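You operate a simulated robot arm through the tools that you are given. There is no shell and no other tool. Be economical: measure what you need, move in short steps, check, and stop when the job is done.

The job below is to be done with a simulated two-armed robot. You get a single attempt, and the scene is never put back.

TASK
Carry the white basin with both arms and set it on the shelf under the bench.

Only the result counts: the job must be done as asked and must still hold three seconds after the hand-in. Knocking over, shifting, dropping, spilling or breaking anything else fails it.

THE ROBOT
Two 7-joint arms with two-finger parallel grippers on one trunk, on a base that drives. Base frame: it is fixed to the floor where the robot stands at the start and does not move with it; the origin is under the middle of the robot, x ahead of it, y to its left, z up. Units: mm, degrees, N and s.
The left shoulder is at the start at [70, 188, 1130], the right one opposite. With the tool pointing down near the work surface each hand reaches from about 340 to 800 mm from the robot's upright axis, wherever it stands, measured 20 degrees to its own side. Places, roughly: shelf under the bench [-1500, 2100, 200]. Payload 3.91 kg a hand.
The TCP of each hand is the grasp point between the finger pads, 30 mm short of the fingertips. In the tool frame z runs along the fingers and y along their closing line. The gripper opens to 110 mm. The fingers are 20 mm wide and 10 mm thick; the gripper's body (48 by 112 mm) begins 55 mm behind the TCP.
Orientation is that of the tool frame in the base frame, as [roll, pitch, yaw] about the fixed x, y, z axes, in that order (R = Rz(yaw) Ry(pitch) Rx(roll)). With the fingers straight down and closing along the base's y, the tool's x points along the base's -x, its y along +y and its z along -z.

THE INTERFACE
- The arms move only by the tool servo_tool. It takes "left_increments", "right_increments" or both (then of equal length, played together; a hand with none holds still); each is a list of rows, each a list of 3 entries, a list of its own where there are three numbers: the shift along the tool's x, y, z in mm, then the turn, a rotation vector about the tool's x, y, z in degrees, then the finger opening in mm, from 0 to 110. In form: [[[tx, ty, tz], [wx, wy, wz], gripper], ...]. A call has 1 to 10 rows; each row shifts and turns the commanded pose from where the row before left it, along the tool's axes as they then stand. A row lasts 0.2 s, in which the tool goes at most 50 mm and 8.6 degrees; a call with a longer step from one row to the next is refused whole, and so is a gripper value outside its range. A pose out of reach is approached as far as the arm can. The call stops where the force on the tool passes 40 N (or 10 N more than at its start, if that is more) or the arm is blocked; 0.2 s more then pass. The fingers move at their own pace (about 72 mm/s each) and stop on an object; they squeeze with about 39 N. The grip force told is the motor's: it shows also when the fingers shut on nothing. Time passes only in rows, and 0.2 s behind the last, so rows that do not move let the fingers close. The reply holds the time, the measured pose of the TCP, the force on the tool along the base axes, the opening and the grip force, in the units named above and with some noise, with the torque about the TCP (base axes, N m) and any sound that the robot's microphone picked up, and new pictures: "views" is both (left out), scene, wrist or none (wrist: the cameras of the hands that moved).
- Cameras (640 x 400 px; columns grow to the right, rows downward): "scene" is now at [136.8, -4.9, 1353.6]; the picture's right is [-0.07, -1.00, -0.00], its down [-0.62, 0.04, -0.79] and it looks along [0.78, -0.06, -0.62] (base axes); focal length 241 px, centre (320, 200). "left" rides on the left gripper at [72, -17, -103] in its tool frame; the picture's right is [0.23, 0.97, 0.00], its down [-0.76, 0.18, -0.62] and it looks along [-0.61, 0.14, 0.78] (tool axes); focal length 222 px, centre (320, 200). "right" rides on the right gripper at [72, 17, -103] in its tool frame; the picture's right is [-0.23, 0.97, 0.00], its down [-0.76, -0.18, -0.62] and it looks along [-0.61, -0.14, 0.78] (tool axes); focal length 222 px, centre (320, 200). There is no depth. A picture from a camera that has moved, and an enlarged one, comes with that camera's place and axes in the base frame and with its lens.
- raise_lower(by): slides the trunk up (or, below 0, down) by that many mm; the arms and the scene camera ride with it, the base frame stays. It gives what a move gives, with no picture.
- roll_base(legs): drives the robot by 1 to 6 legs, each [ahead, turn to the left] in mm and degrees, along the robot's own axes; the way and the turn of a leg run together, so that a leg with both is an arc; at most 1500 mm and 180 degrees a leg. The arms and the cameras ride along, it lands a little off, and it stops where it bumps. It gives what a move gives, and a new picture of the scene camera.
- head_to(pan, tilt): turns the head with the scene camera to pan (to the left, within 86 degrees either way) and tilt (down, from -29 to 69), counted from straight ahead of the robot. It gives what a move gives, and a new picture of the scene camera.
- inspect(camera, box): a new picture of the part [left, top, right, bottom] of that camera's present view, enlarged. The clock stands still meanwhile.
- finish_job(): hands the job in; it is judged then, once.

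Work in short steps. Places have to be worked out from the pictures, the camera data and where the tool is seen: move nearer, look again, correct. Check each grasp and each placing, and mend what went wrong. You have 120 turns and 260 pictures in all, those below and enlarged ones among them. Open the grippers and draw the arms clear of the work before you hand the job in, unless the task says otherwise; then end with one line.

The tools are called after "Call:" as a command line: name --argument value ..., lists and objects as JSON in quotes. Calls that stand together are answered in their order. servo_tool: Moves the arms, as the interface text tells. Its arguments: {"type":"object","properties":{"left_increments":{"type":"array","items":{"type":"array"}},"right_increments":{"type":"array","items":{"type":"array"}},"views":{"type":"string","enum":["both","scene","wrist","none"]}},"required":[]} The other tools are called the same way: raise_lower (by) slides the trunk up or down; roll_base (legs) drives the base; head_to (pan, tilt) turns the head that bears the scene camera; inspect (camera, box) takes an enlarged picture of a part of a camera's view; finish_job () hands the job in.

At the start:

```text
t: 0.0
left_eef_pos: [579.5, 186.7, 1140.1]
left_ee_rot: [-179.9, 0.0, -180.0]
left_force: [0.0, 0.1, -0.2]
left_wrist_torque: [0.0, -0.03, 0.01]
left_gripper_width: 109.9
left_finger_force: 0.0
right_eef_pos: [521.2, -360.6, 1199.6]
right_ee_rot: [-179.9, 0.0, -180.0]
right_force: [-0.6, -0.2, 0.2]
right_wrist_torque: [0.05, 0.03, -0.03]
right_gripper_width: 110.0
right_finger_force: 0.0
trunk travel left (down, up): [-640.0, 300.0]
robot x, y, heading: [4.2, 1.0, -0.2]
head pan, tilt: [-4.0, 38.2]
```

scene: 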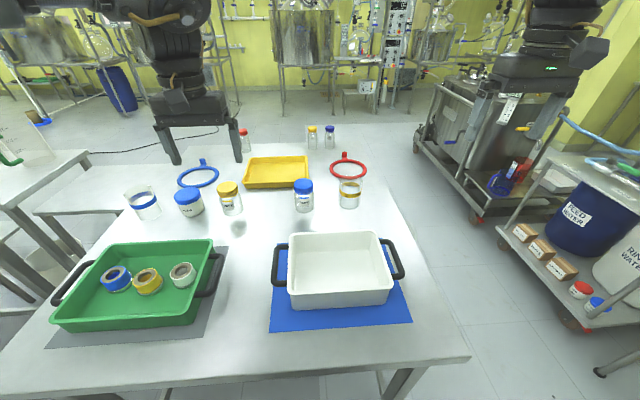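
right: 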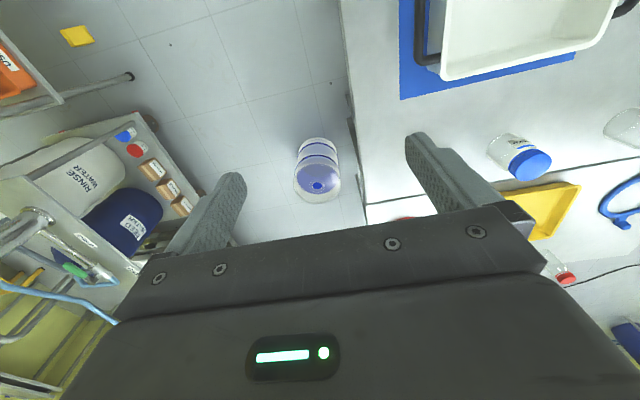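
left: 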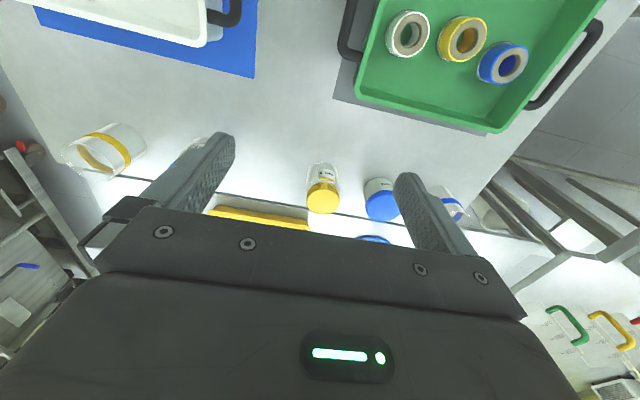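

The white basin lies on a blue mat ahead with handles to left and right. First I look to the left for the destination bench before choosing how to grasp.

Call:
head_to --pan 86 --tilt 25

Call:
head_to --pan -12 --tilt 55

```text
t: 1.6
left_eef_pos: [578.9, 185.9, 1140.9]
left_ee_rot: [-180.0, 0.0, 180.0]
left_force: [-0.1, -0.3, 0.7]
left_wrist_torque: [-0.02, -0.01, 0.0]
left_gripper_width: 109.9
left_finger_force: 0.1
right_eef_pos: [520.2, -359.4, 1200.2]
right_ee_rot: [179.9, 0.1, 180.0]
right_force: [0.7, -0.4, -0.1]
right_wrist_torque: [0.04, 0.02, -0.03]
right_gripper_width: 109.9
right_finger_force: 0.1
trunk travel left (down, up): [-640.0, 300.0]
robot x, y, heading: [-0.6, -2.7, -0.3]
head pan, tilt: [85.9, 25.0]
camera scene: at [57.4, 93.1, 1374.2], right [1.0, -0.07, 0.0], down [-0.03, -0.42, -0.91], along [0.06, 0.9, -0.42], focal length 241 px, centre (320, 200)
```

scene: 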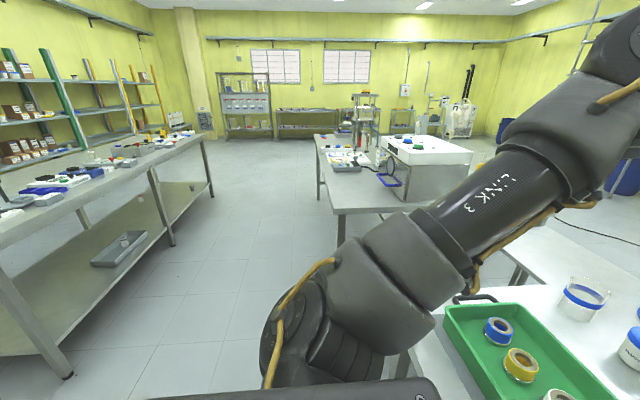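

```text
t: 3.4
left_eef_pos: [579.4, 186.6, 1140.5]
left_ee_rot: [-179.9, -0.1, 179.9]
left_force: [0.3, 0.4, -0.7]
left_wrist_torque: [0.01, 0.02, -0.03]
left_gripper_width: 109.8
left_finger_force: 0.1
right_eef_pos: [520.4, -359.5, 1201.2]
right_ee_rot: [180.0, 0.1, -179.9]
right_force: [-0.2, 0.2, -0.3]
right_wrist_torque: [-0.02, 0.03, 0.02]
right_gripper_width: 110.1
right_finger_force: 0.0
trunk travel left (down, up): [-640.0, 300.0]
robot x, y, heading: [0.4, 1.1, 0.2]
head pan, tilt: [-12.0, 55.0]
camera scene: at [121.4, -13.7, 1330.2], right [-0.21, -0.98, 0.0], down [-0.8, 0.17, -0.57], along [0.56, -0.12, -0.82], focal length 241 px, centre (320, 200)
```

scene: 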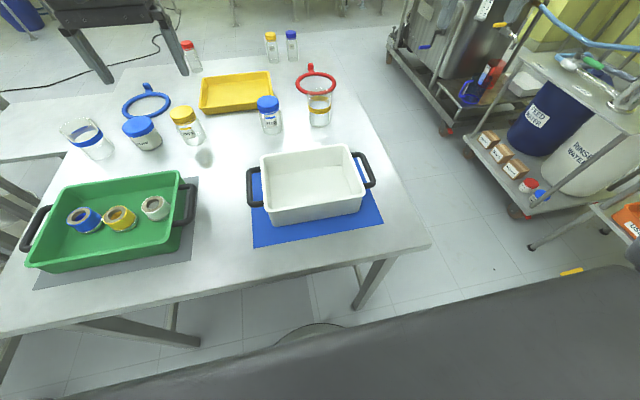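

The destination is the lower board of the bench on the left, roughly 500+ mm of free height and front legs near x −1260 at y≈950/2110/3280. I judge the basin handles at about (478, 62) and (478, −200), z≈900; I bring both hands above them to measure.

Call:
servo_tool --left_increments '[[[20, -25, 14], [0, 0, 0], 110], [[20, -25, 14], [0, 0, 0], 110], [[20, -25, 14], [0, 0, 0], 110], [[20, -25, 14], [0, 0, 0], 110], [[20, -25, 14], [0, 0, 0], 110]]' --right_increments '[[[8.4, 32, 26], [0, 0, 0], 110], [[8.4, 32, 26], [0, 0, 0], 110], [[8.4, 32, 26], [0, 0, 0], 110], [[8.4, 32, 26], [0, 0, 0], 110], [[8.4, 32, 26], [0, 0, 0], 110]]' --views "both"

```text
t: 4.6
left_eef_pos: [496.0, 77.6, 1083.6]
left_ee_rot: [-180.0, 0.0, -179.9]
left_force: [-0.2, 0.9, -0.3]
left_wrist_torque: [-0.01, 0.01, 0.0]
left_gripper_width: 109.9
left_finger_force: 0.0
left hand out of reach, approached as far as the arm can: row 5
right_eef_pos: [478.1, -198.9, 1064.6]
right_ee_rot: [-180.0, -0.1, 179.9]
right_force: [0.0, 0.4, -0.5]
right_wrist_torque: [-0.01, -0.02, 0.02]
right_gripper_width: 110.0
right_finger_force: 0.1
trunk travel left (down, up): [-640.0, 300.0]
robot x, y, heading: [-3.1, 4.6, 0.0]
head pan, tilt: [-12.0, 55.0]
camera scene: at [122.3, -12.9, 1330.1], right [-0.21, -0.98, 0.0], down [-0.8, 0.17, -0.57], along [0.56, -0.12, -0.82], focal length 241 px, centre (320, 200)
camera right: at [406.3, -181.9, 1168.0], right [0.23, 0.97, 0.0], down [0.76, -0.18, 0.62], along [0.61, -0.14, -0.78], focal length 222 px, centre (320, 200)
camera left: at [423.6, 59.4, 1186.2], right [-0.23, 0.97, 0.0], down [0.76, 0.18, 0.62], along [0.61, 0.14, -0.78], focal length 222 px, centre (320, 200)
```

scene: 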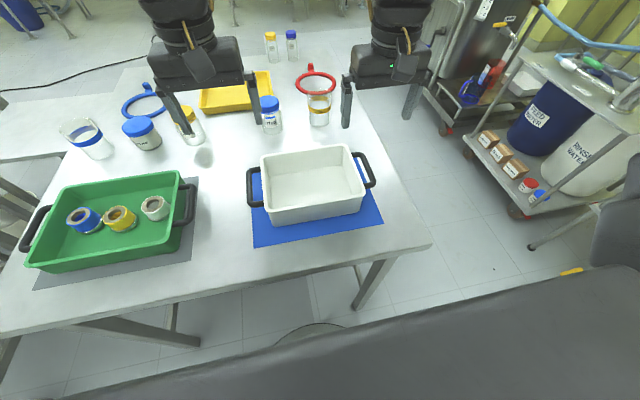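
right: 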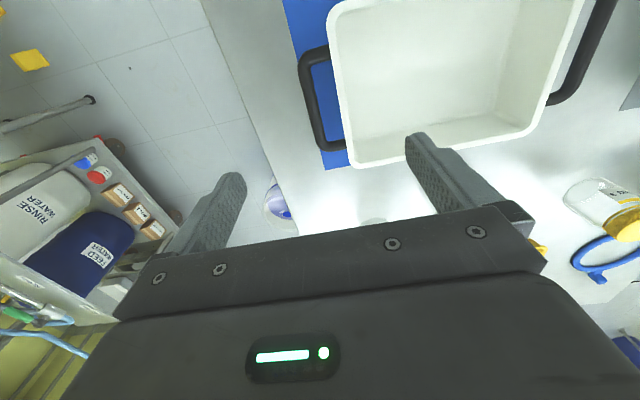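
left: 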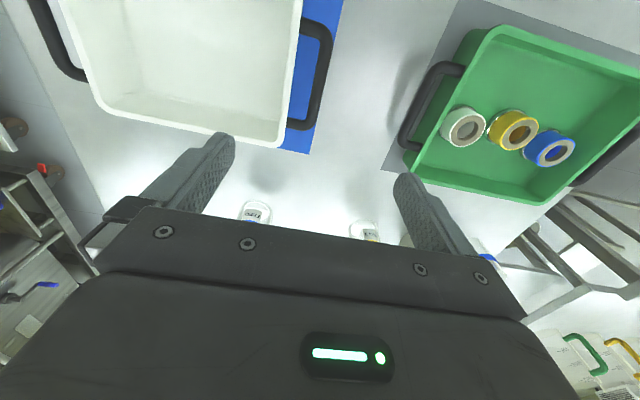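

Stereo from both wrist cameras puts the bars at about left (478, 75, 902) and right (480, −209, 902), each ~100 mm long along x. The left hand is at its inner reach limit, so I back the base 130 mm and raise the trunk 80 mm (to keep enough downward travel for the shelf).

Call:
roll_base --legs '[[-130, 0]]'

Call:
raise_lower --by 80

```text
t: 5.9
left_eef_pos: [364.6, 76.5, 1083.6]
left_ee_rot: [-180.0, 0.0, 180.0]
left_force: [0.3, -0.1, -0.3]
left_wrist_torque: [-0.03, -0.01, 0.0]
left_gripper_width: 110.2
left_finger_force: 0.0
right_eef_pos: [346.9, -198.8, 1064.5]
right_ee_rot: [180.0, -0.1, 180.0]
right_force: [0.4, -0.4, 0.8]
right_wrist_torque: [0.0, -0.01, -0.01]
right_gripper_width: 110.5
right_finger_force: 0.1
trunk travel left (down, up): [-640.0, 300.0]
robot x, y, heading: [-133.6, 1.1, -0.1]
head pan, tilt: [-12.0, 55.0]
camera scene: at [-9.4, -13.7, 1330.1], right [-0.21, -0.98, 0.0], down [-0.8, 0.17, -0.57], along [0.56, -0.12, -0.82], focal length 241 px, centre (320, 200)
```

scene: 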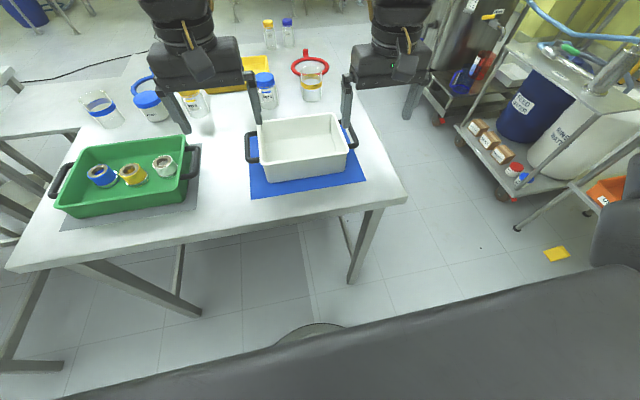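

```text
t: 7.0
left_eef_pos: [363.6, 76.9, 1164.7]
left_ee_rot: [180.0, -0.1, 180.0]
left_force: [-0.7, -0.1, 0.8]
left_wrist_torque: [-0.01, -0.02, 0.01]
left_gripper_width: 110.4
left_finger_force: 0.1
right_eef_pos: [346.4, -198.8, 1146.0]
right_ee_rot: [-180.0, -0.1, 180.0]
right_force: [-0.4, 0.5, -0.6]
right_wrist_torque: [0.0, -0.03, 0.0]
right_gripper_width: 110.1
right_finger_force: 0.1
trunk travel left (down, up): [-720.0, 220.0]
robot x, y, heading: [-130.0, -2.3, 0.2]
head pan, tilt: [-12.0, 55.0]
```

Now I bring both hands forward above the handles at about z 1010, tilt them 25° forward, and narrow the fingers.

Call:
servo_tool --left_increments '[[[-22.2, 0, 30], [0, 0, 0], 60], [[-22.2, 0, 30], [0, 0, 0], 40], [[-22.2, 0, 30], [0, 0, 0], 40], [[-22.2, 0, 30], [0, 0, 0], 40], [[-22.2, 0, 30], [0, 0, 0], 40], [[0, 0, 0], [0, -8.3, 0], 40], [[0, 0, 0], [0, -8.3, 0], 40], [[0, 0, 0], [0, -8.3, 0], 40]]' --right_increments '[[[-26.4, -2, 27], [0, 0, 0], 60], [[-26.4, -2, 27], [0, 0, 0], 40], [[-26.4, -2, 27], [0, 0, 0], 40], [[-26.4, -2, 27], [0, 0, 0], 40], [[-26.4, -2, 27], [0, 0, 0], 40], [[0, 0, 0], [0, -8.3, 0], 40], [[0, 0, 0], [0, -8.3, 0], 40], [[0, 0, 0], [0, -8.3, 0], 40]]' --views "both"

```text
t: 8.8
left_eef_pos: [477.1, 75.2, 1014.2]
left_ee_rot: [180.0, 24.9, -179.9]
left_force: [0.1, 0.0, 0.1]
left_wrist_torque: [0.0, -0.05, -0.01]
left_gripper_width: 40.1
left_finger_force: 0.2
right_eef_pos: [478.2, -208.1, 1009.0]
right_ee_rot: [179.9, 25.1, -179.9]
right_force: [-1.0, 0.2, 0.0]
right_wrist_torque: [-0.01, 0.0, 0.02]
right_gripper_width: 40.2
right_finger_force: 0.1
trunk travel left (down, up): [-720.0, 220.0]
robot x, y, heading: [-129.6, -0.3, -0.0]
head pan, tilt: [-12.0, 55.0]
camera scene: at [-9.7, -14.1, 1410.2], right [-0.21, -0.98, 0.0], down [-0.8, 0.17, -0.57], along [0.56, -0.12, -0.82], focal length 241 px, centre (320, 200)
camera right: at [369.0, -191.5, 1072.4], right [0.21, 0.97, 0.1], down [0.43, -0.18, 0.89], along [0.88, -0.14, -0.45], focal length 222 px, centre (320, 200)
camera left: at [366.9, 57.9, 1076.0], right [-0.21, 0.97, -0.1], down [0.43, 0.18, 0.89], along [0.88, 0.14, -0.45], focal length 222 px, centre (320, 200)
```

scene: 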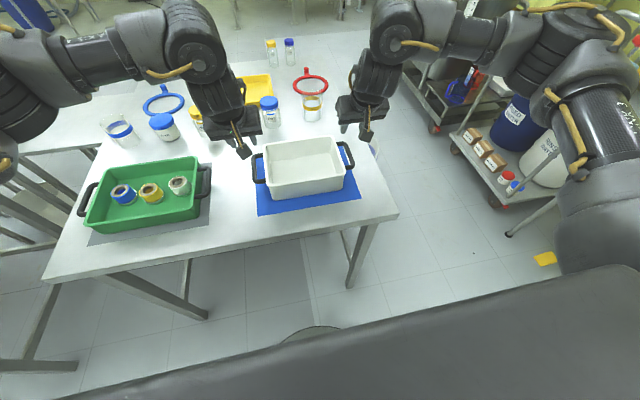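
right: 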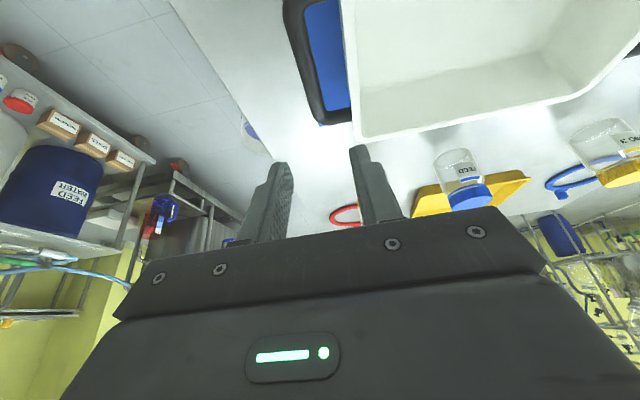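
left: 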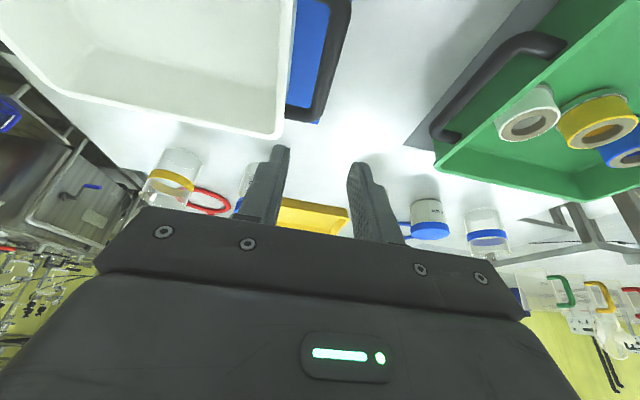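

Bar centres come out at y≈70.5 (left) and −208.4 (right), bars ~16 mm thick with ~20 mm gap to the rim. I centre the hands, set fingers to 28 mm and descend straight to about z 945 to check.

Call:
servo_tool --left_increments '[[[9.7, -1.5, 20.9], [0, 0, 0], 28], [[9.7, -1.5, 20.9], [0, 0, 0], 28], [[9.7, -1.5, 20.9], [0, 0, 0], 28], [[0, 0, 0], [0, 0, 0], 28]]' --right_increments '[[[9, 0, 19.3], [0, 0, 0], 28], [[9, 0, 19.3], [0, 0, 0], 28], [[9, 0, 19.3], [0, 0, 0], 28], [[0, 0, 0], [0, 0, 0], 28]]' --views "both"

```text
t: 9.8
left_eef_pos: [474.1, 73.3, 944.2]
left_ee_rot: [180.0, 24.9, -180.0]
left_force: [-0.2, -0.4, -0.6]
left_wrist_torque: [0.02, -0.02, -0.02]
left_gripper_width: 28.4
left_finger_force: 0.0
right_eef_pos: [478.2, -210.1, 945.3]
right_ee_rot: [179.9, 25.0, -180.0]
right_force: [1.1, -0.6, -1.0]
right_wrist_torque: [0.02, 0.03, 0.0]
right_gripper_width: 28.1
right_finger_force: 0.0
trunk travel left (down, up): [-720.0, 220.0]
robot x, y, heading: [-130.5, -3.8, 0.2]
head pan, tilt: [-12.0, 55.0]
camera scene: at [-10.3, -13.7, 1410.2], right [-0.21, -0.98, 0.0], down [-0.8, 0.17, -0.57], along [0.56, -0.12, -0.82], focal length 241 px, centre (320, 200)
camera right: at [368.3, -193.1, 1008.5], right [0.21, 0.97, 0.1], down [0.43, -0.18, 0.89], along [0.88, -0.14, -0.45], focal length 222 px, centre (320, 200)
camera left: at [365.0, 55.1, 1006.7], right [-0.21, 0.97, -0.1], down [0.43, 0.18, 0.89], along [0.88, 0.14, -0.45], focal length 222 px, centre (320, 200)
```

scene: 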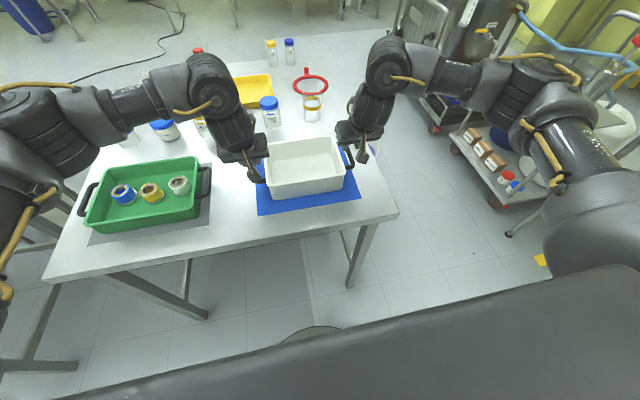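
right: 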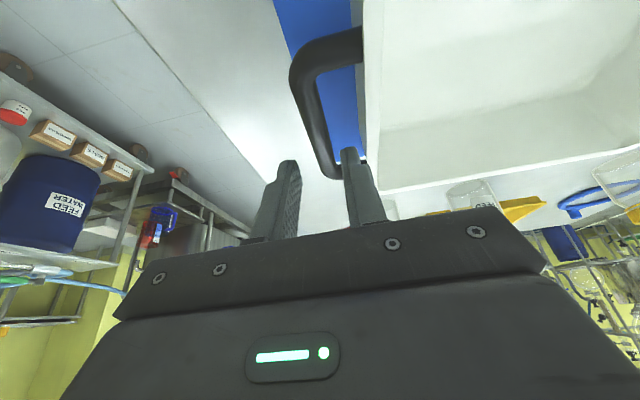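
left: 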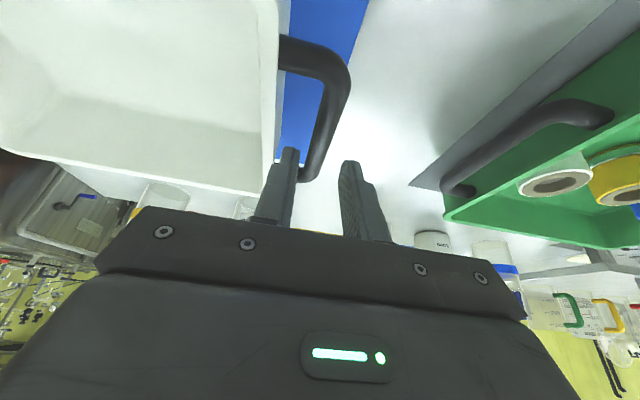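

The fingers line up with the bars and gap; each bar is ~1.7 mm inboard of the finger middle. I correct that and descend 43 mm.

Call:
servo_tool --left_increments '[[[4.5, -1.8, 14.3], [0, 0, 0], 28], [[4.5, 0, 14.3], [0, 0, 0], 28], [[5.5, 0, 13], [0, 0, 0], 28]]' --right_increments '[[[6.1, 1.7, 13], [0, 0, 0], 28], [[6.1, 0, 13], [0, 0, 0], 28], [[6.1, 0, 13], [0, 0, 0], 28]]' --views "both"

```text
t: 10.7
left_eef_pos: [478.5, 72.2, 899.8]
left_ee_rot: [-180.0, 24.8, 180.0]
left_force: [-0.1, 0.3, -0.4]
left_wrist_torque: [-0.03, -0.01, 0.01]
left_gripper_width: 28.0
left_finger_force: 0.1
right_eef_pos: [477.6, -206.4, 903.6]
right_ee_rot: [180.0, 24.8, -180.0]
right_force: [-0.1, -0.4, 0.2]
right_wrist_torque: [0.0, -0.01, -0.02]
right_gripper_width: 28.1
right_finger_force: 0.0
trunk travel left (down, up): [-720.0, 220.0]
robot x, y, heading: [-128.0, 1.4, 0.4]
head pan, tilt: [-12.0, 55.0]
camera scene: at [-9.3, -13.8, 1410.2], right [-0.21, -0.98, 0.0], down [-0.8, 0.17, -0.57], along [0.56, -0.12, -0.82], focal length 241 px, centre (320, 200)
camera right: at [369.7, -190.2, 966.2], right [0.21, 0.97, 0.1], down [0.43, -0.18, 0.89], along [0.88, -0.14, -0.46], focal length 222 px, centre (320, 200)
camera left: at [370.1, 54.6, 963.3], right [-0.21, 0.97, -0.09], down [0.43, 0.18, 0.89], along [0.88, 0.14, -0.46], focal length 222 px, centre (320, 200)
```

scene: 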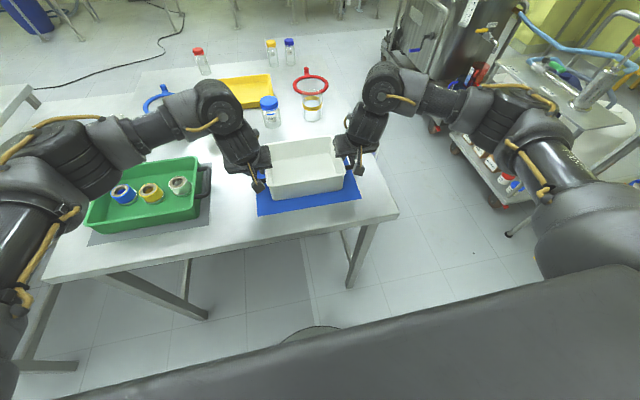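
right: 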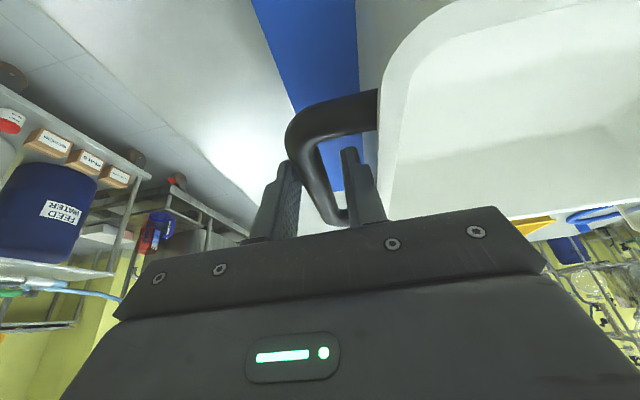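
left: 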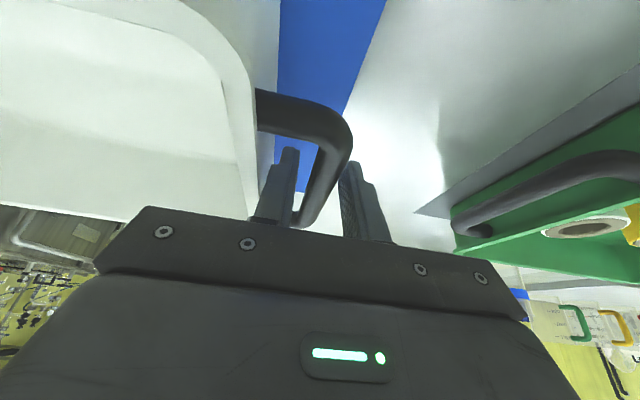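

Both bars sit between the fingers at about TCP depth. I close the grippers.

Call:
servo_tool --left_increments '[[[0, 0, 0], [0, 0, 0], 18], [[0, 0, 0], [0, 0, 0], 0], [[0, 0, 0], [0, 0, 0], 0], [[0, 0, 0], [0, 0, 0], 0]]' --right_increments '[[[0, 0, 0], [0, 0, 0], 18], [[0, 0, 0], [0, 0, 0], 0], [[0, 0, 0], [0, 0, 0], 0], [[0, 0, 0], [0, 0, 0], 0]]' --views "wrist"

```text
t: 11.7
left_eef_pos: [478.7, 69.9, 901.0]
left_ee_rot: [-179.9, 24.8, 179.9]
left_force: [-0.8, -14.9, -0.4]
left_wrist_torque: [0.03, -0.08, -0.55]
left_gripper_width: 13.3
left_finger_force: 39.2
right_eef_pos: [477.9, -205.0, 904.3]
right_ee_rot: [179.8, 24.8, -180.0]
right_force: [0.6, 16.1, 0.1]
right_wrist_torque: [0.02, 0.1, 0.49]
right_gripper_width: 13.5
right_finger_force: 39.5
trunk travel left (down, up): [-720.0, 220.0]
robot x, y, heading: [-132.4, -1.6, 0.2]
head pan, tilt: [-12.0, 55.0]
camera right: at [369.4, -189.2, 966.7], right [0.2, 0.97, 0.1], down [0.43, -0.18, 0.89], along [0.88, -0.14, -0.46], focal length 222 px, centre (320, 200)
camera left: at [369.6, 53.6, 963.8], right [-0.2, 0.97, -0.1], down [0.43, 0.18, 0.88], along [0.88, 0.14, -0.46], focal length 222 px, centre (320, 200)
```

right: 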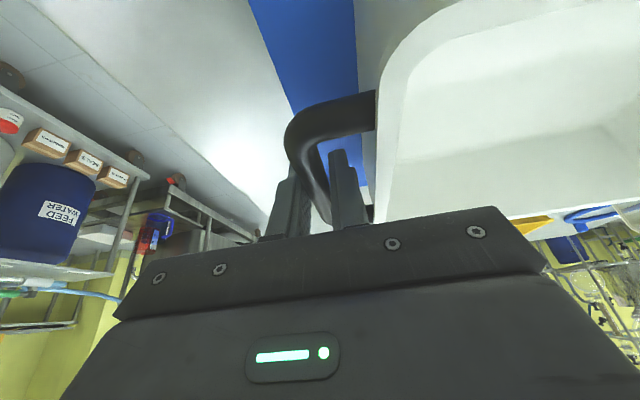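
left: 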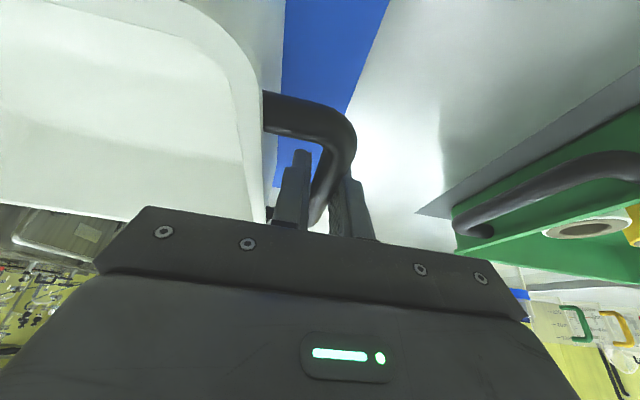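

Both grip firm (13.4 mm), with a ~15 N inward pull between hands. I relax that by moving each hand 1.5 mm inward, then lift by the trunk 60 mm.

Call:
servo_tool --left_increments '[[[0, -1.5, 0], [0, 0, 0], 0], [[0, 0, 0], [0, 0, 0], 0]]' --right_increments '[[[0, 1.5, 0], [0, 0, 0], 0], [[0, 0, 0], [0, 0, 0], 0]]' --views "none"

Call:
raise_lower --by 60

Call:
head_to --pan 0 --tilt 50

```text
t: 12.2
left_eef_pos: [479.0, 69.7, 901.6]
left_ee_rot: [-180.0, 24.9, -179.9]
left_force: [0.1, -9.6, 5.6]
left_wrist_torque: [0.05, 0.56, -0.6]
left_gripper_width: 13.5
left_finger_force: 39.8
right_eef_pos: [478.1, -205.5, 904.0]
right_ee_rot: [180.0, 24.9, -180.0]
right_force: [0.9, 10.0, 1.4]
right_wrist_torque: [0.04, 0.0, 0.49]
right_gripper_width: 13.7
right_finger_force: 39.4
trunk travel left (down, up): [-720.0, 220.0]
robot x, y, heading: [-130.7, 4.6, 0.2]
head pan, tilt: [-12.0, 55.0]
```

```text
t: 13.2
left_eef_pos: [478.6, 69.4, 960.4]
left_ee_rot: [-179.9, 24.8, -180.0]
left_force: [0.0, -9.1, -1.3]
left_wrist_torque: [-0.02, -0.18, -0.56]
left_gripper_width: 13.4
left_finger_force: 39.3
right_eef_pos: [478.0, -205.3, 963.1]
right_ee_rot: [179.9, 24.8, 180.0]
right_force: [-0.4, 7.3, -1.6]
right_wrist_torque: [0.01, 0.12, 0.54]
right_gripper_width: 13.3
right_finger_force: 38.9
trunk travel left (down, up): [-780.0, 160.0]
robot x, y, heading: [-133.5, -2.5, 0.0]
head pan, tilt: [-12.0, 55.0]
```

```text
t: 14.0
left_eef_pos: [478.2, 70.3, 961.0]
left_ee_rot: [-179.9, 24.8, 180.0]
left_force: [-0.4, -6.1, -0.9]
left_wrist_torque: [0.0, 0.04, -0.57]
left_gripper_width: 13.5
left_finger_force: 38.7
right_eef_pos: [478.5, -205.9, 962.8]
right_ee_rot: [-180.0, 24.8, -180.0]
right_force: [-0.2, 6.1, -1.0]
right_wrist_torque: [0.02, -0.04, 0.48]
right_gripper_width: 13.4
right_finger_force: 38.8
trunk travel left (down, up): [-780.0, 160.0]
robot x, y, heading: [-131.2, -2.7, 0.3]
head pan, tilt: [0.0, 50.0]
camera scene: at [-3.2, 1.2, 1476.6], right [0.0, -1.0, 0.0], down [-0.77, 0.0, -0.64], along [0.64, 0.0, -0.77], focal length 241 px, centre (320, 200)
```

scene: 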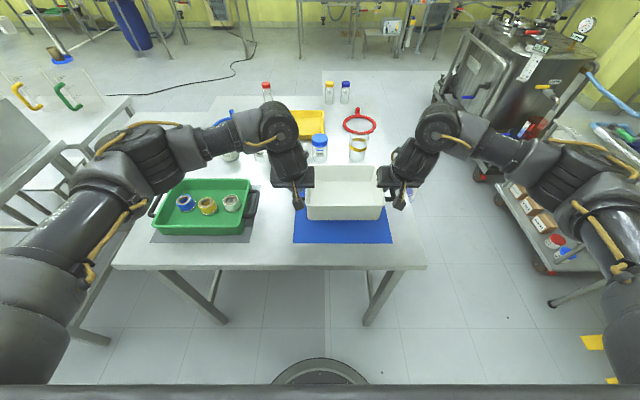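

The basin is lifted level and held. I back away 370 mm from the table, then look left again before turning.

Call:
roll_base --legs '[[-370, 0]]'

Call:
head_to --pan 86 --tilt 30

```text
t: 16.4
left_eef_pos: [107.7, 71.5, 959.8]
left_ee_rot: [180.0, 24.8, -179.8]
left_force: [-0.3, -3.0, -1.7]
left_wrist_torque: [-0.02, -0.03, -0.56]
left_gripper_width: 13.1
left_finger_force: 39.0
right_eef_pos: [107.2, -205.5, 963.1]
right_ee_rot: [180.0, 24.8, -179.8]
right_force: [0.4, 3.8, -0.2]
right_wrist_torque: [0.01, 0.01, 0.43]
right_gripper_width: 13.4
right_finger_force: 38.9
trunk travel left (down, up): [-780.0, 160.0]
robot x, y, heading: [-509.1, 0.4, 0.4]
head pan, tilt: [0.0, 50.0]
camera scene: at [-374.9, 0.5, 1476.6], right [0.01, -1.0, 0.0], down [-0.77, 0.0, -0.64], along [0.64, 0.0, -0.77], focal length 241 px, centre (320, 200)
```

scene: 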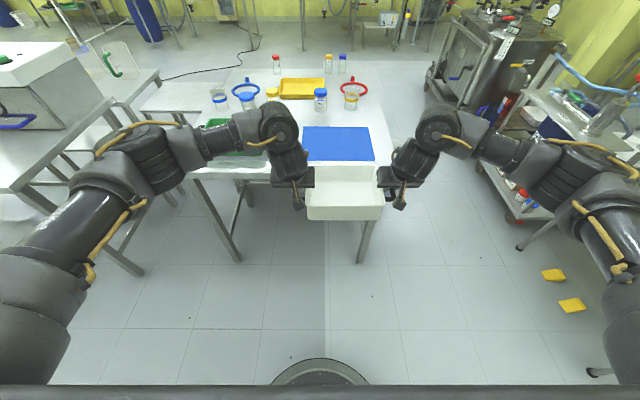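

```text
t: 18.0
left_eef_pos: [105.7, 71.0, 960.3]
left_ee_rot: [-180.0, 24.8, -179.9]
left_force: [-0.2, 1.3, -1.4]
left_wrist_torque: [0.02, 0.01, -0.59]
left_gripper_width: 13.3
left_finger_force: 38.5
right_eef_pos: [106.2, -205.2, 962.6]
right_ee_rot: [179.9, 24.8, -179.8]
right_force: [0.4, -1.4, -1.3]
right_wrist_torque: [-0.03, -0.01, 0.45]
right_gripper_width: 13.7
right_finger_force: 38.5
trunk travel left (down, up): [-780.0, 160.0]
robot x, y, heading: [-506.5, -2.7, 0.5]
head pan, tilt: [85.9, 30.0]
camera scene: at [-446.4, 90.3, 1506.2], right [1.0, -0.07, 0.0], down [-0.03, -0.5, -0.87], along [0.06, 0.86, -0.5], focal length 241 px, centre (320, 200)
```

scene: 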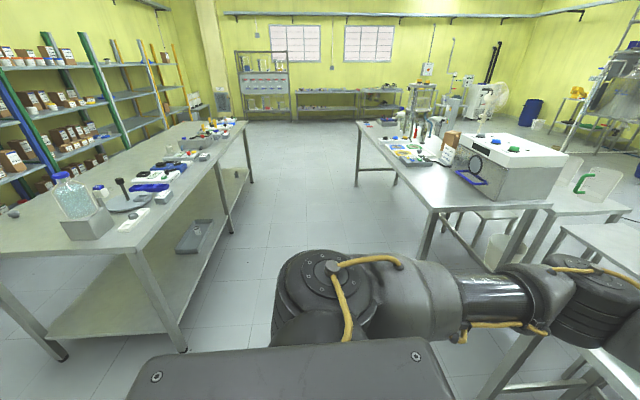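

Floor is clear to the left between the wall bench (front legs at x≈−1215; y≈930, 2090, 3270) and the island. The far bay (y 2100–3270) looks empty, so I turn left to drive up the aisle.

Call:
roll_base --legs '[[0, 87]]'

Call:
head_to --pan 40 --tilt 25

```text
t: 22.0
left_eef_pos: [-530.0, 612.3, 960.5]
left_ee_rot: [180.0, 24.8, -94.2]
left_force: [-0.5, -0.4, -1.4]
left_wrist_torque: [-0.04, -0.01, -0.56]
left_gripper_width: 13.2
left_finger_force: 38.7
right_eef_pos: [-254.6, 591.2, 963.5]
right_ee_rot: [180.0, 24.8, -94.2]
right_force: [0.8, 1.0, -0.4]
right_wrist_torque: [0.04, -0.03, 0.43]
right_gripper_width: 13.3
right_finger_force: 39.2
trunk travel left (down, up): [-780.0, 160.0]
robot x, y, heading: [-503.6, -0.7, 86.1]
head pan, tilt: [85.9, 30.0]
camera scene: at [-588.9, 63.3, 1506.2], right [0.14, 0.99, 0.0], down [0.49, -0.07, -0.87], along [-0.86, 0.12, -0.5], focal length 241 px, centre (320, 200)
```

scene: 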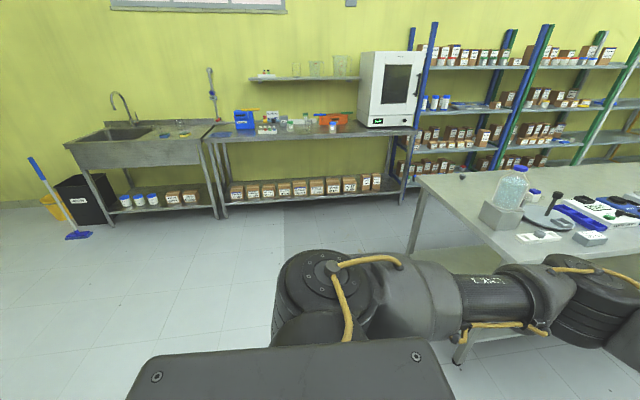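

```text
t: 23.1
left_eef_pos: [-530.1, 612.8, 961.0]
left_ee_rot: [-179.9, 24.7, -94.1]
left_force: [-1.8, -0.9, -1.3]
left_wrist_torque: [-0.01, 0.0, -0.54]
left_gripper_width: 13.3
left_finger_force: 39.1
right_eef_pos: [-254.3, 591.0, 962.0]
right_ee_rot: [-179.9, 24.7, -94.1]
right_force: [1.7, 0.1, -1.4]
right_wrist_torque: [-0.03, -0.01, 0.45]
right_gripper_width: 13.5
right_finger_force: 39.0
trunk travel left (down, up): [-780.0, 160.0]
robot x, y, heading: [-506.1, -4.9, 86.0]
head pan, tilt: [40.0, 25.0]
camera scene: at [-553.6, 125.1, 1514.1], right [0.81, 0.59, 0.0], down [0.25, -0.34, -0.91], along [-0.53, 0.73, -0.42], focal length 241 px, centre (320, 200)
```

scene: 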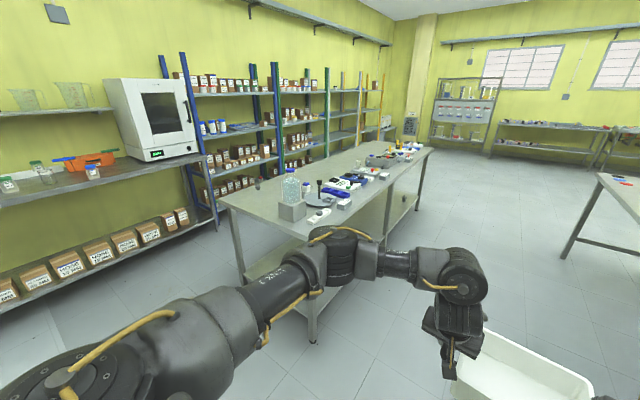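

The way ahead is clear. I drive up the aisle with a small +2° correction, about 2.69 m, to level with the far bay.

Call:
roll_base --legs '[[0, 2], [1350, 0]]'

```text
t: 30.2
left_eef_pos: [-496.5, 1946.2, 960.7]
left_ee_rot: [-180.0, 24.8, -92.5]
left_force: [-2.1, 0.2, -1.1]
left_wrist_torque: [-0.02, -0.01, -0.54]
left_gripper_width: 13.2
left_finger_force: 39.3
right_eef_pos: [-220.5, 1933.0, 962.6]
right_ee_rot: [-180.0, 24.8, -92.4]
right_force: [2.1, 0.5, -1.4]
right_wrist_torque: [0.05, 0.01, 0.43]
right_gripper_width: 13.6
right_finger_force: 39.0
trunk travel left (down, up): [-780.0, 160.0]
robot x, y, heading: [-451.1, 1330.9, 87.8]
head pan, tilt: [40.0, 25.0]
camera scene: at [-505.1, 1457.7, 1514.2], right [0.79, 0.61, 0.0], down [0.26, -0.34, -0.91], along [-0.55, 0.72, -0.42], focal length 241 px, centre (320, 200)
```

scene: 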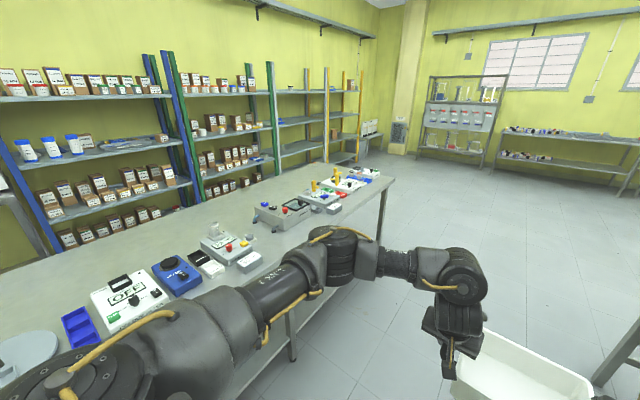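

No contact; heading 88°. I drive the second half.

Call:
roll_base --legs '[[1350, 0]]'

Call:
head_to --pan 80 --tilt 35

```text
t: 36.9
left_eef_pos: [-434.4, 3284.6, 960.9]
left_ee_rot: [180.0, 24.8, -92.7]
left_force: [-1.5, -0.4, -0.9]
left_wrist_torque: [-0.01, 0.03, -0.54]
left_gripper_width: 13.3
left_finger_force: 39.0
right_eef_pos: [-157.8, 3269.0, 963.9]
right_ee_rot: [-180.0, 24.7, -92.7]
right_force: [1.2, 0.6, -0.8]
right_wrist_torque: [0.01, 0.0, 0.44]
right_gripper_width: 13.3
right_finger_force: 38.3
trunk travel left (down, up): [-780.0, 160.0]
robot x, y, heading: [-391.7, 2672.6, 87.2]
head pan, tilt: [40.0, 25.0]
camera scene: at [-445.3, 2796.2, 1514.2], right [0.8, 0.61, 0.0], down [0.26, -0.34, -0.91], along [-0.55, 0.72, -0.42], focal length 241 px, centre (320, 200)
```

scene: 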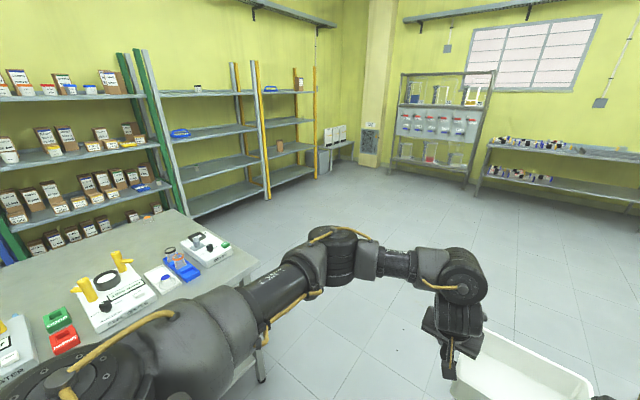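

```text
t: 38.0
left_eef_pos: [-432.9, 3286.2, 961.7]
left_ee_rot: [-180.0, 24.8, -92.8]
left_force: [-2.1, 0.9, -1.3]
left_wrist_torque: [0.0, 0.02, -0.53]
left_gripper_width: 13.1
left_finger_force: 39.5
right_eef_pos: [-157.7, 3269.0, 963.0]
right_ee_rot: [180.0, 24.7, -92.7]
right_force: [2.4, 0.6, -1.3]
right_wrist_torque: [0.0, -0.01, 0.43]
right_gripper_width: 13.5
right_finger_force: 39.1
trunk travel left (down, up): [-780.0, 160.0]
robot x, y, heading: [-394.1, 2672.6, 87.2]
head pan, tilt: [80.0, 35.0]
camera scene: at [-475.3, 2742.5, 1498.4], right [0.22, 0.98, 0.0], down [0.56, -0.13, -0.82], along [-0.8, 0.18, -0.57], focal length 241 px, centre (320, 200)
```

scene: 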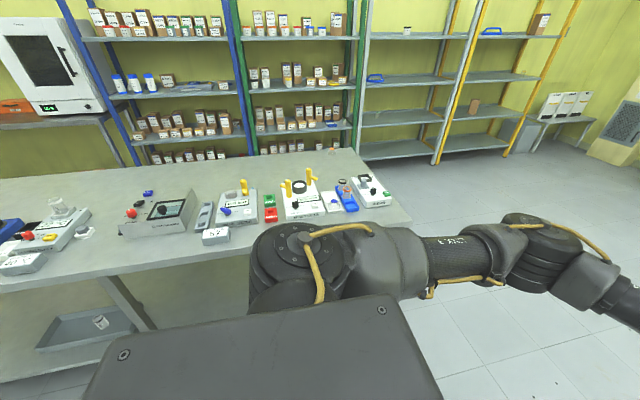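

I'm level with the empty far bay (axis y≈2673). I turn left to face the bench.

Call:
roll_base --legs '[[0, 93]]'

Call:
head_to --pan 0 --tilt 35

```text
t: 42.4
left_eef_pos: [-998.9, 2574.1, 961.7]
left_ee_rot: [180.0, 24.9, 2.5]
left_force: [0.5, -1.5, -0.9]
left_wrist_torque: [0.0, -0.04, -0.57]
left_gripper_width: 13.0
left_finger_force: 39.3
right_eef_pos: [-1010.6, 2849.4, 963.4]
right_ee_rot: [-180.0, 24.8, 2.6]
right_force: [0.0, 1.6, -1.1]
right_wrist_torque: [0.05, 0.02, 0.45]
right_gripper_width: 13.7
right_finger_force: 38.8
trunk travel left (down, up): [-780.0, 160.0]
robot x, y, heading: [-396.5, 2671.1, -177.6]
head pan, tilt: [80.0, 35.0]
camera scene: at [-453.9, 2583.1, 1498.4], right [-0.99, 0.13, 0.0], down [0.07, 0.57, -0.82], along [-0.1, -0.81, -0.57], focal length 241 px, centre (320, 200)
```

scene: 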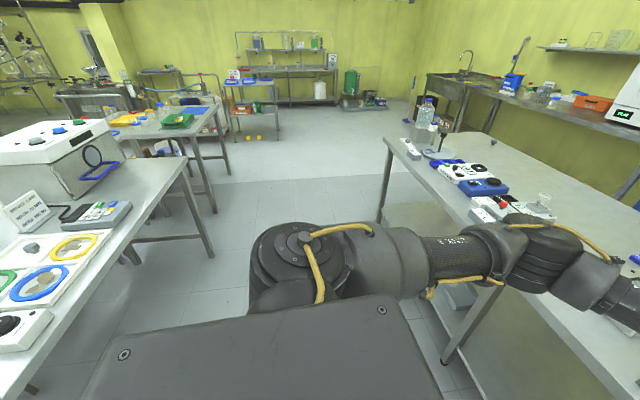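

```text
t: 44.0
left_eef_pos: [-999.0, 2573.0, 960.5]
left_ee_rot: [179.9, 24.8, 2.4]
left_force: [-0.3, -1.6, -1.3]
left_wrist_torque: [-0.02, 0.03, -0.51]
left_gripper_width: 13.4
left_finger_force: 38.9
right_eef_pos: [-1011.1, 2849.3, 962.8]
right_ee_rot: [179.9, 24.8, 2.6]
right_force: [-0.7, 2.6, -1.2]
right_wrist_torque: [0.01, 0.02, 0.48]
right_gripper_width: 13.3
right_finger_force: 39.1
trunk travel left (down, up): [-780.0, 160.0]
robot x, y, heading: [-389.0, 2670.4, -177.4]
head pan, tilt: [0.0, 35.0]
camera scene: at [-530.6, 2666.3, 1498.4], right [-0.05, 1.0, 0.0], down [0.57, 0.03, -0.82], along [-0.82, -0.04, -0.57], focal length 241 px, centre (320, 200)
```

scene: 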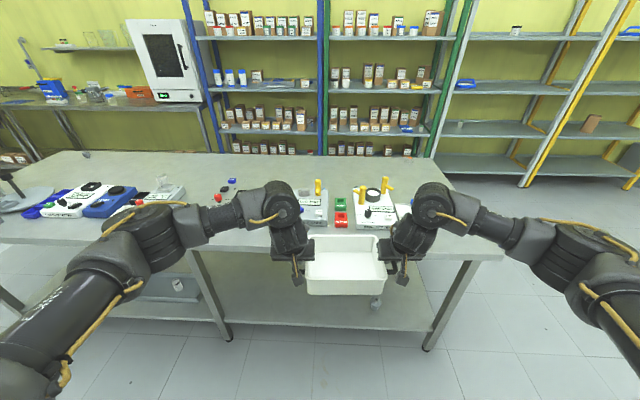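

I face the bench bay squarely. Something small shows on the shelf just below the basin near (377, 300), so I enlarge it.

Call:
inspect --camera "scene" --box '[200, 240, 480, 360]'

Call:
roll_base --legs '[[-120, 0]]'

```text
2.29 times, centred on (340, 300) of scene
camera zoom: at [-530.6, 2666.3, 1498.4], right [-0.05, 1.0, 0.0], down [0.57, 0.03, -0.82], along [-0.82, -0.04, -0.57], focal length 552 px, centre (274, -29)
```

zoom: 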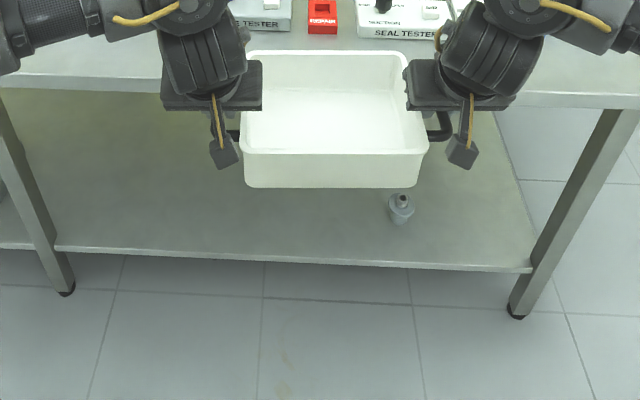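

```text
t: 45.2
left_eef_pos: [-883.3, 2577.8, 960.7]
left_ee_rot: [-180.0, 24.9, 2.7]
left_force: [-0.1, -2.0, -1.3]
left_wrist_torque: [0.0, -0.02, -0.45]
left_gripper_width: 13.1
left_finger_force: 38.5
right_eef_pos: [-894.4, 2854.5, 964.5]
right_ee_rot: [-180.0, 24.9, 2.7]
right_force: [0.1, 1.3, -1.5]
right_wrist_torque: [0.02, 0.04, 0.43]
right_gripper_width: 13.4
right_finger_force: 38.7
trunk travel left (down, up): [-780.0, 160.0]
robot x, y, heading: [-276.2, 2676.9, -176.8]
head pan, tilt: [0.0, 35.0]
camera scene: at [-414.0, 2671.7, 1498.5], right [-0.05, 1.0, 0.0], down [0.57, 0.03, -0.82], along [-0.82, -0.04, -0.57], focal length 241 px, centre (320, 200)
```

scene: 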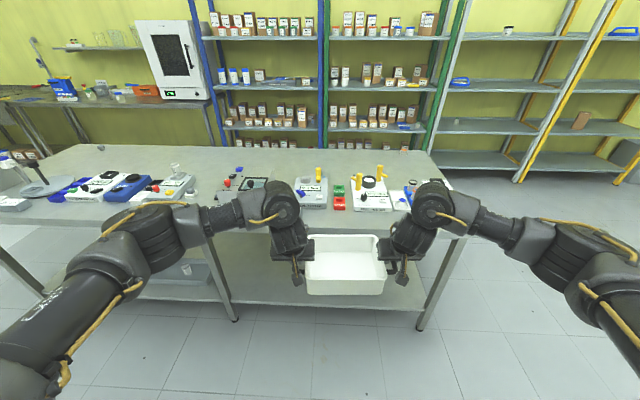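

A small fitting stands on the shelf at about (−1321, 2945), so I'll place the basin around y≈2620. I first re-centre the basin in front of the robot (67 mm left) and extend both arms 80 mm forward together, to keep the elbows away from bench legs.

Call:
servo_tool --left_increments '[[[-7.2, 6.7, 3.4], [0, 0, 0], 0], [[-7.2, 6.7, 3.4], [0, 0, 0], 0], [[-7.2, 6.7, 3.4], [0, 0, 0], 0], [[-7.2, 6.7, 3.4], [0, 0, 0], 0], [[-7.2, 6.7, 3.4], [0, 0, 0], 0], [[-7.2, 6.7, 3.4], [0, 0, 0], 0], [[-7.2, 6.7, 3.4], [0, 0, 0], 0], [[-7.2, 6.7, 3.4], [0, 0, 0], 0], [[-7.2, 6.7, 3.4], [0, 0, 0], 0], [[-7.2, 6.7, 3.4], [0, 0, 0], 0]]' --right_increments '[[[-7.2, 6.7, 3.4], [0, 0, 0], 0], [[-7.2, 6.7, 3.4], [0, 0, 0], 0], [[-7.2, 6.7, 3.4], [0, 0, 0], 0], [[-7.2, 6.7, 3.4], [0, 0, 0], 0], [[-7.2, 6.7, 3.4], [0, 0, 0], 0], [[-7.2, 6.7, 3.4], [0, 0, 0], 0], [[-7.2, 6.7, 3.4], [0, 0, 0], 0], [[-7.2, 6.7, 3.4], [0, 0, 0], 0], [[-7.2, 6.7, 3.4], [0, 0, 0], 0], [[-7.2, 6.7, 3.4], [0, 0, 0], 0]]' --views "scene"

```text
t: 47.4
left_eef_pos: [-961.8, 2506.4, 959.8]
left_ee_rot: [180.0, 24.8, 2.5]
left_force: [1.9, -0.4, -1.9]
left_wrist_torque: [-0.01, -0.18, -0.72]
left_gripper_width: 13.5
left_finger_force: 39.1
right_eef_pos: [-971.1, 2782.9, 962.8]
right_ee_rot: [-180.0, 24.8, 2.8]
right_force: [-1.7, 0.9, -0.3]
right_wrist_torque: [0.01, 0.15, 0.24]
right_gripper_width: 13.5
right_finger_force: 38.7
trunk travel left (down, up): [-780.0, 160.0]
robot x, y, heading: [-274.1, 2679.0, -177.1]
head pan, tilt: [0.0, 35.0]
camera scene: at [-416.0, 2670.5, 1498.3], right [-0.05, 1.0, 0.0], down [0.57, 0.03, -0.82], along [-0.82, -0.04, -0.57], focal length 241 px, centre (320, 200)
```

scene: 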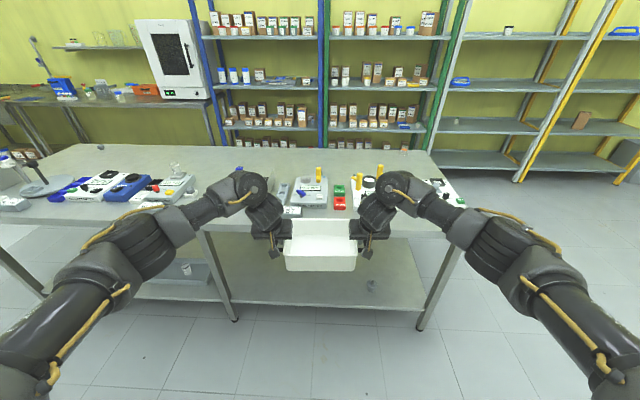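

The basin is centred and held square. I lower the trunk 560 mm, with the basin still in front of the bench, then look.

Call:
raise_lower --by -560

Call:
head_to --pan 0 --tilt 30

```text
refused: -560 is not a number from -400 to 400
```

```text
t: 48.0
left_eef_pos: [-961.4, 2507.9, 961.4]
left_ee_rot: [179.9, 24.9, 2.7]
left_force: [1.5, -1.2, -0.7]
left_wrist_torque: [-0.01, 0.02, -0.65]
left_gripper_width: 13.2
left_finger_force: 39.0
right_eef_pos: [-971.3, 2783.7, 962.7]
right_ee_rot: [180.0, 24.8, 2.7]
right_force: [-1.6, 1.7, -1.3]
right_wrist_torque: [0.03, -0.05, 0.26]
right_gripper_width: 13.5
right_finger_force: 39.1
trunk travel left (down, up): [-780.0, 160.0]
robot x, y, heading: [-279.9, 2678.6, -177.2]
head pan, tilt: [0.0, 30.0]
camera scene: at [-417.9, 2671.3, 1506.1], right [-0.05, 1.0, 0.0], down [0.5, 0.02, -0.87], along [-0.86, -0.04, -0.5], focal length 241 px, centre (320, 200)
```

scene: 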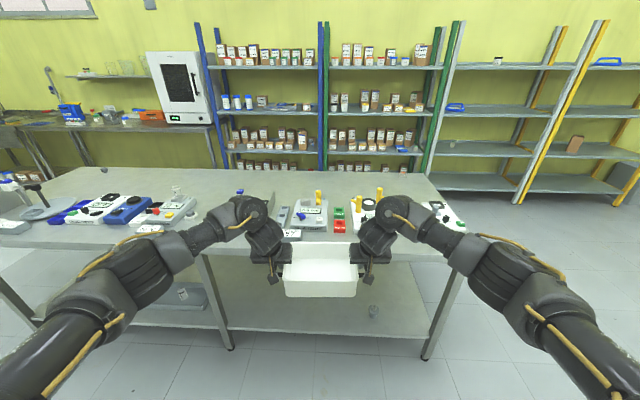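

The limit is 400 a call, so I lower in two steps.

Call:
raise_lower --by -300

Call:
raise_lower --by -260

Call:
head_to --pan 0 --tilt 25

```text
t: 51.0
left_eef_pos: [-961.5, 2507.7, 661.2]
left_ee_rot: [180.0, 24.7, 2.7]
left_force: [1.3, -2.2, -1.7]
left_wrist_torque: [0.0, -0.01, -0.68]
left_gripper_width: 13.3
left_finger_force: 38.8
right_eef_pos: [-971.7, 2784.2, 662.9]
right_ee_rot: [179.9, 24.9, 2.7]
right_force: [-1.7, 2.0, -0.8]
right_wrist_torque: [-0.02, 0.02, 0.29]
right_gripper_width: 13.8
right_finger_force: 39.2
trunk travel left (down, up): [-480.0, 460.0]
robot x, y, heading: [-278.5, 2677.6, -177.2]
head pan, tilt: [0.0, 30.0]
```

```text
t: 53.7
left_eef_pos: [-960.4, 2507.4, 400.2]
left_ee_rot: [-179.9, 24.9, 2.6]
left_force: [1.2, -1.8, -1.1]
left_wrist_torque: [-0.01, 0.01, -0.67]
left_gripper_width: 13.3
left_finger_force: 39.1
right_eef_pos: [-971.6, 2782.4, 402.4]
right_ee_rot: [180.0, 24.7, 2.7]
right_force: [-1.3, 1.9, -1.6]
right_wrist_torque: [-0.04, 0.01, 0.29]
right_gripper_width: 13.8
right_finger_force: 39.1
trunk travel left (down, up): [-220.0, 720.0]
robot x, y, heading: [-279.4, 2675.2, -177.3]
head pan, tilt: [0.0, 30.0]
```

```text
t: 54.4
left_eef_pos: [-961.3, 2508.1, 400.2]
left_ee_rot: [179.9, 24.8, 2.5]
left_force: [0.7, -1.9, -1.0]
left_wrist_torque: [0.0, 0.0, -0.66]
left_gripper_width: 13.2
left_finger_force: 39.1
right_eef_pos: [-970.9, 2783.3, 403.2]
right_ee_rot: [180.0, 24.9, 2.7]
right_force: [-1.1, 1.1, -1.4]
right_wrist_torque: [0.02, -0.01, 0.28]
right_gripper_width: 13.6
right_finger_force: 38.9
trunk travel left (down, up): [-220.0, 720.0]
robot x, y, heading: [-276.9, 2679.2, -177.1]
head pan, tilt: [0.0, 25.0]
camera scene: at [-419.3, 2671.2, 954.1], right [-0.05, 1.0, 0.0], down [0.42, 0.02, -0.91], along [-0.9, -0.04, -0.42], focal length 241 px, centre (320, 200)
```

scene: 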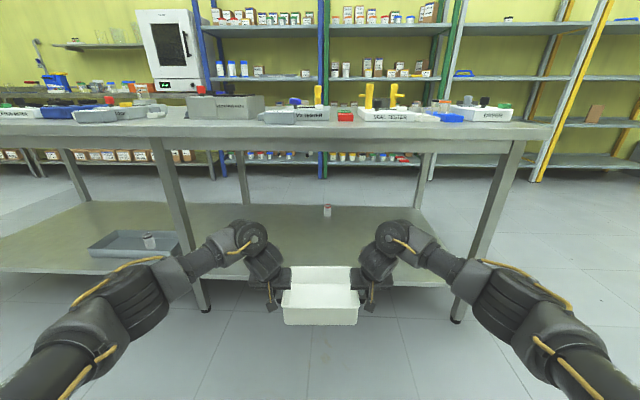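

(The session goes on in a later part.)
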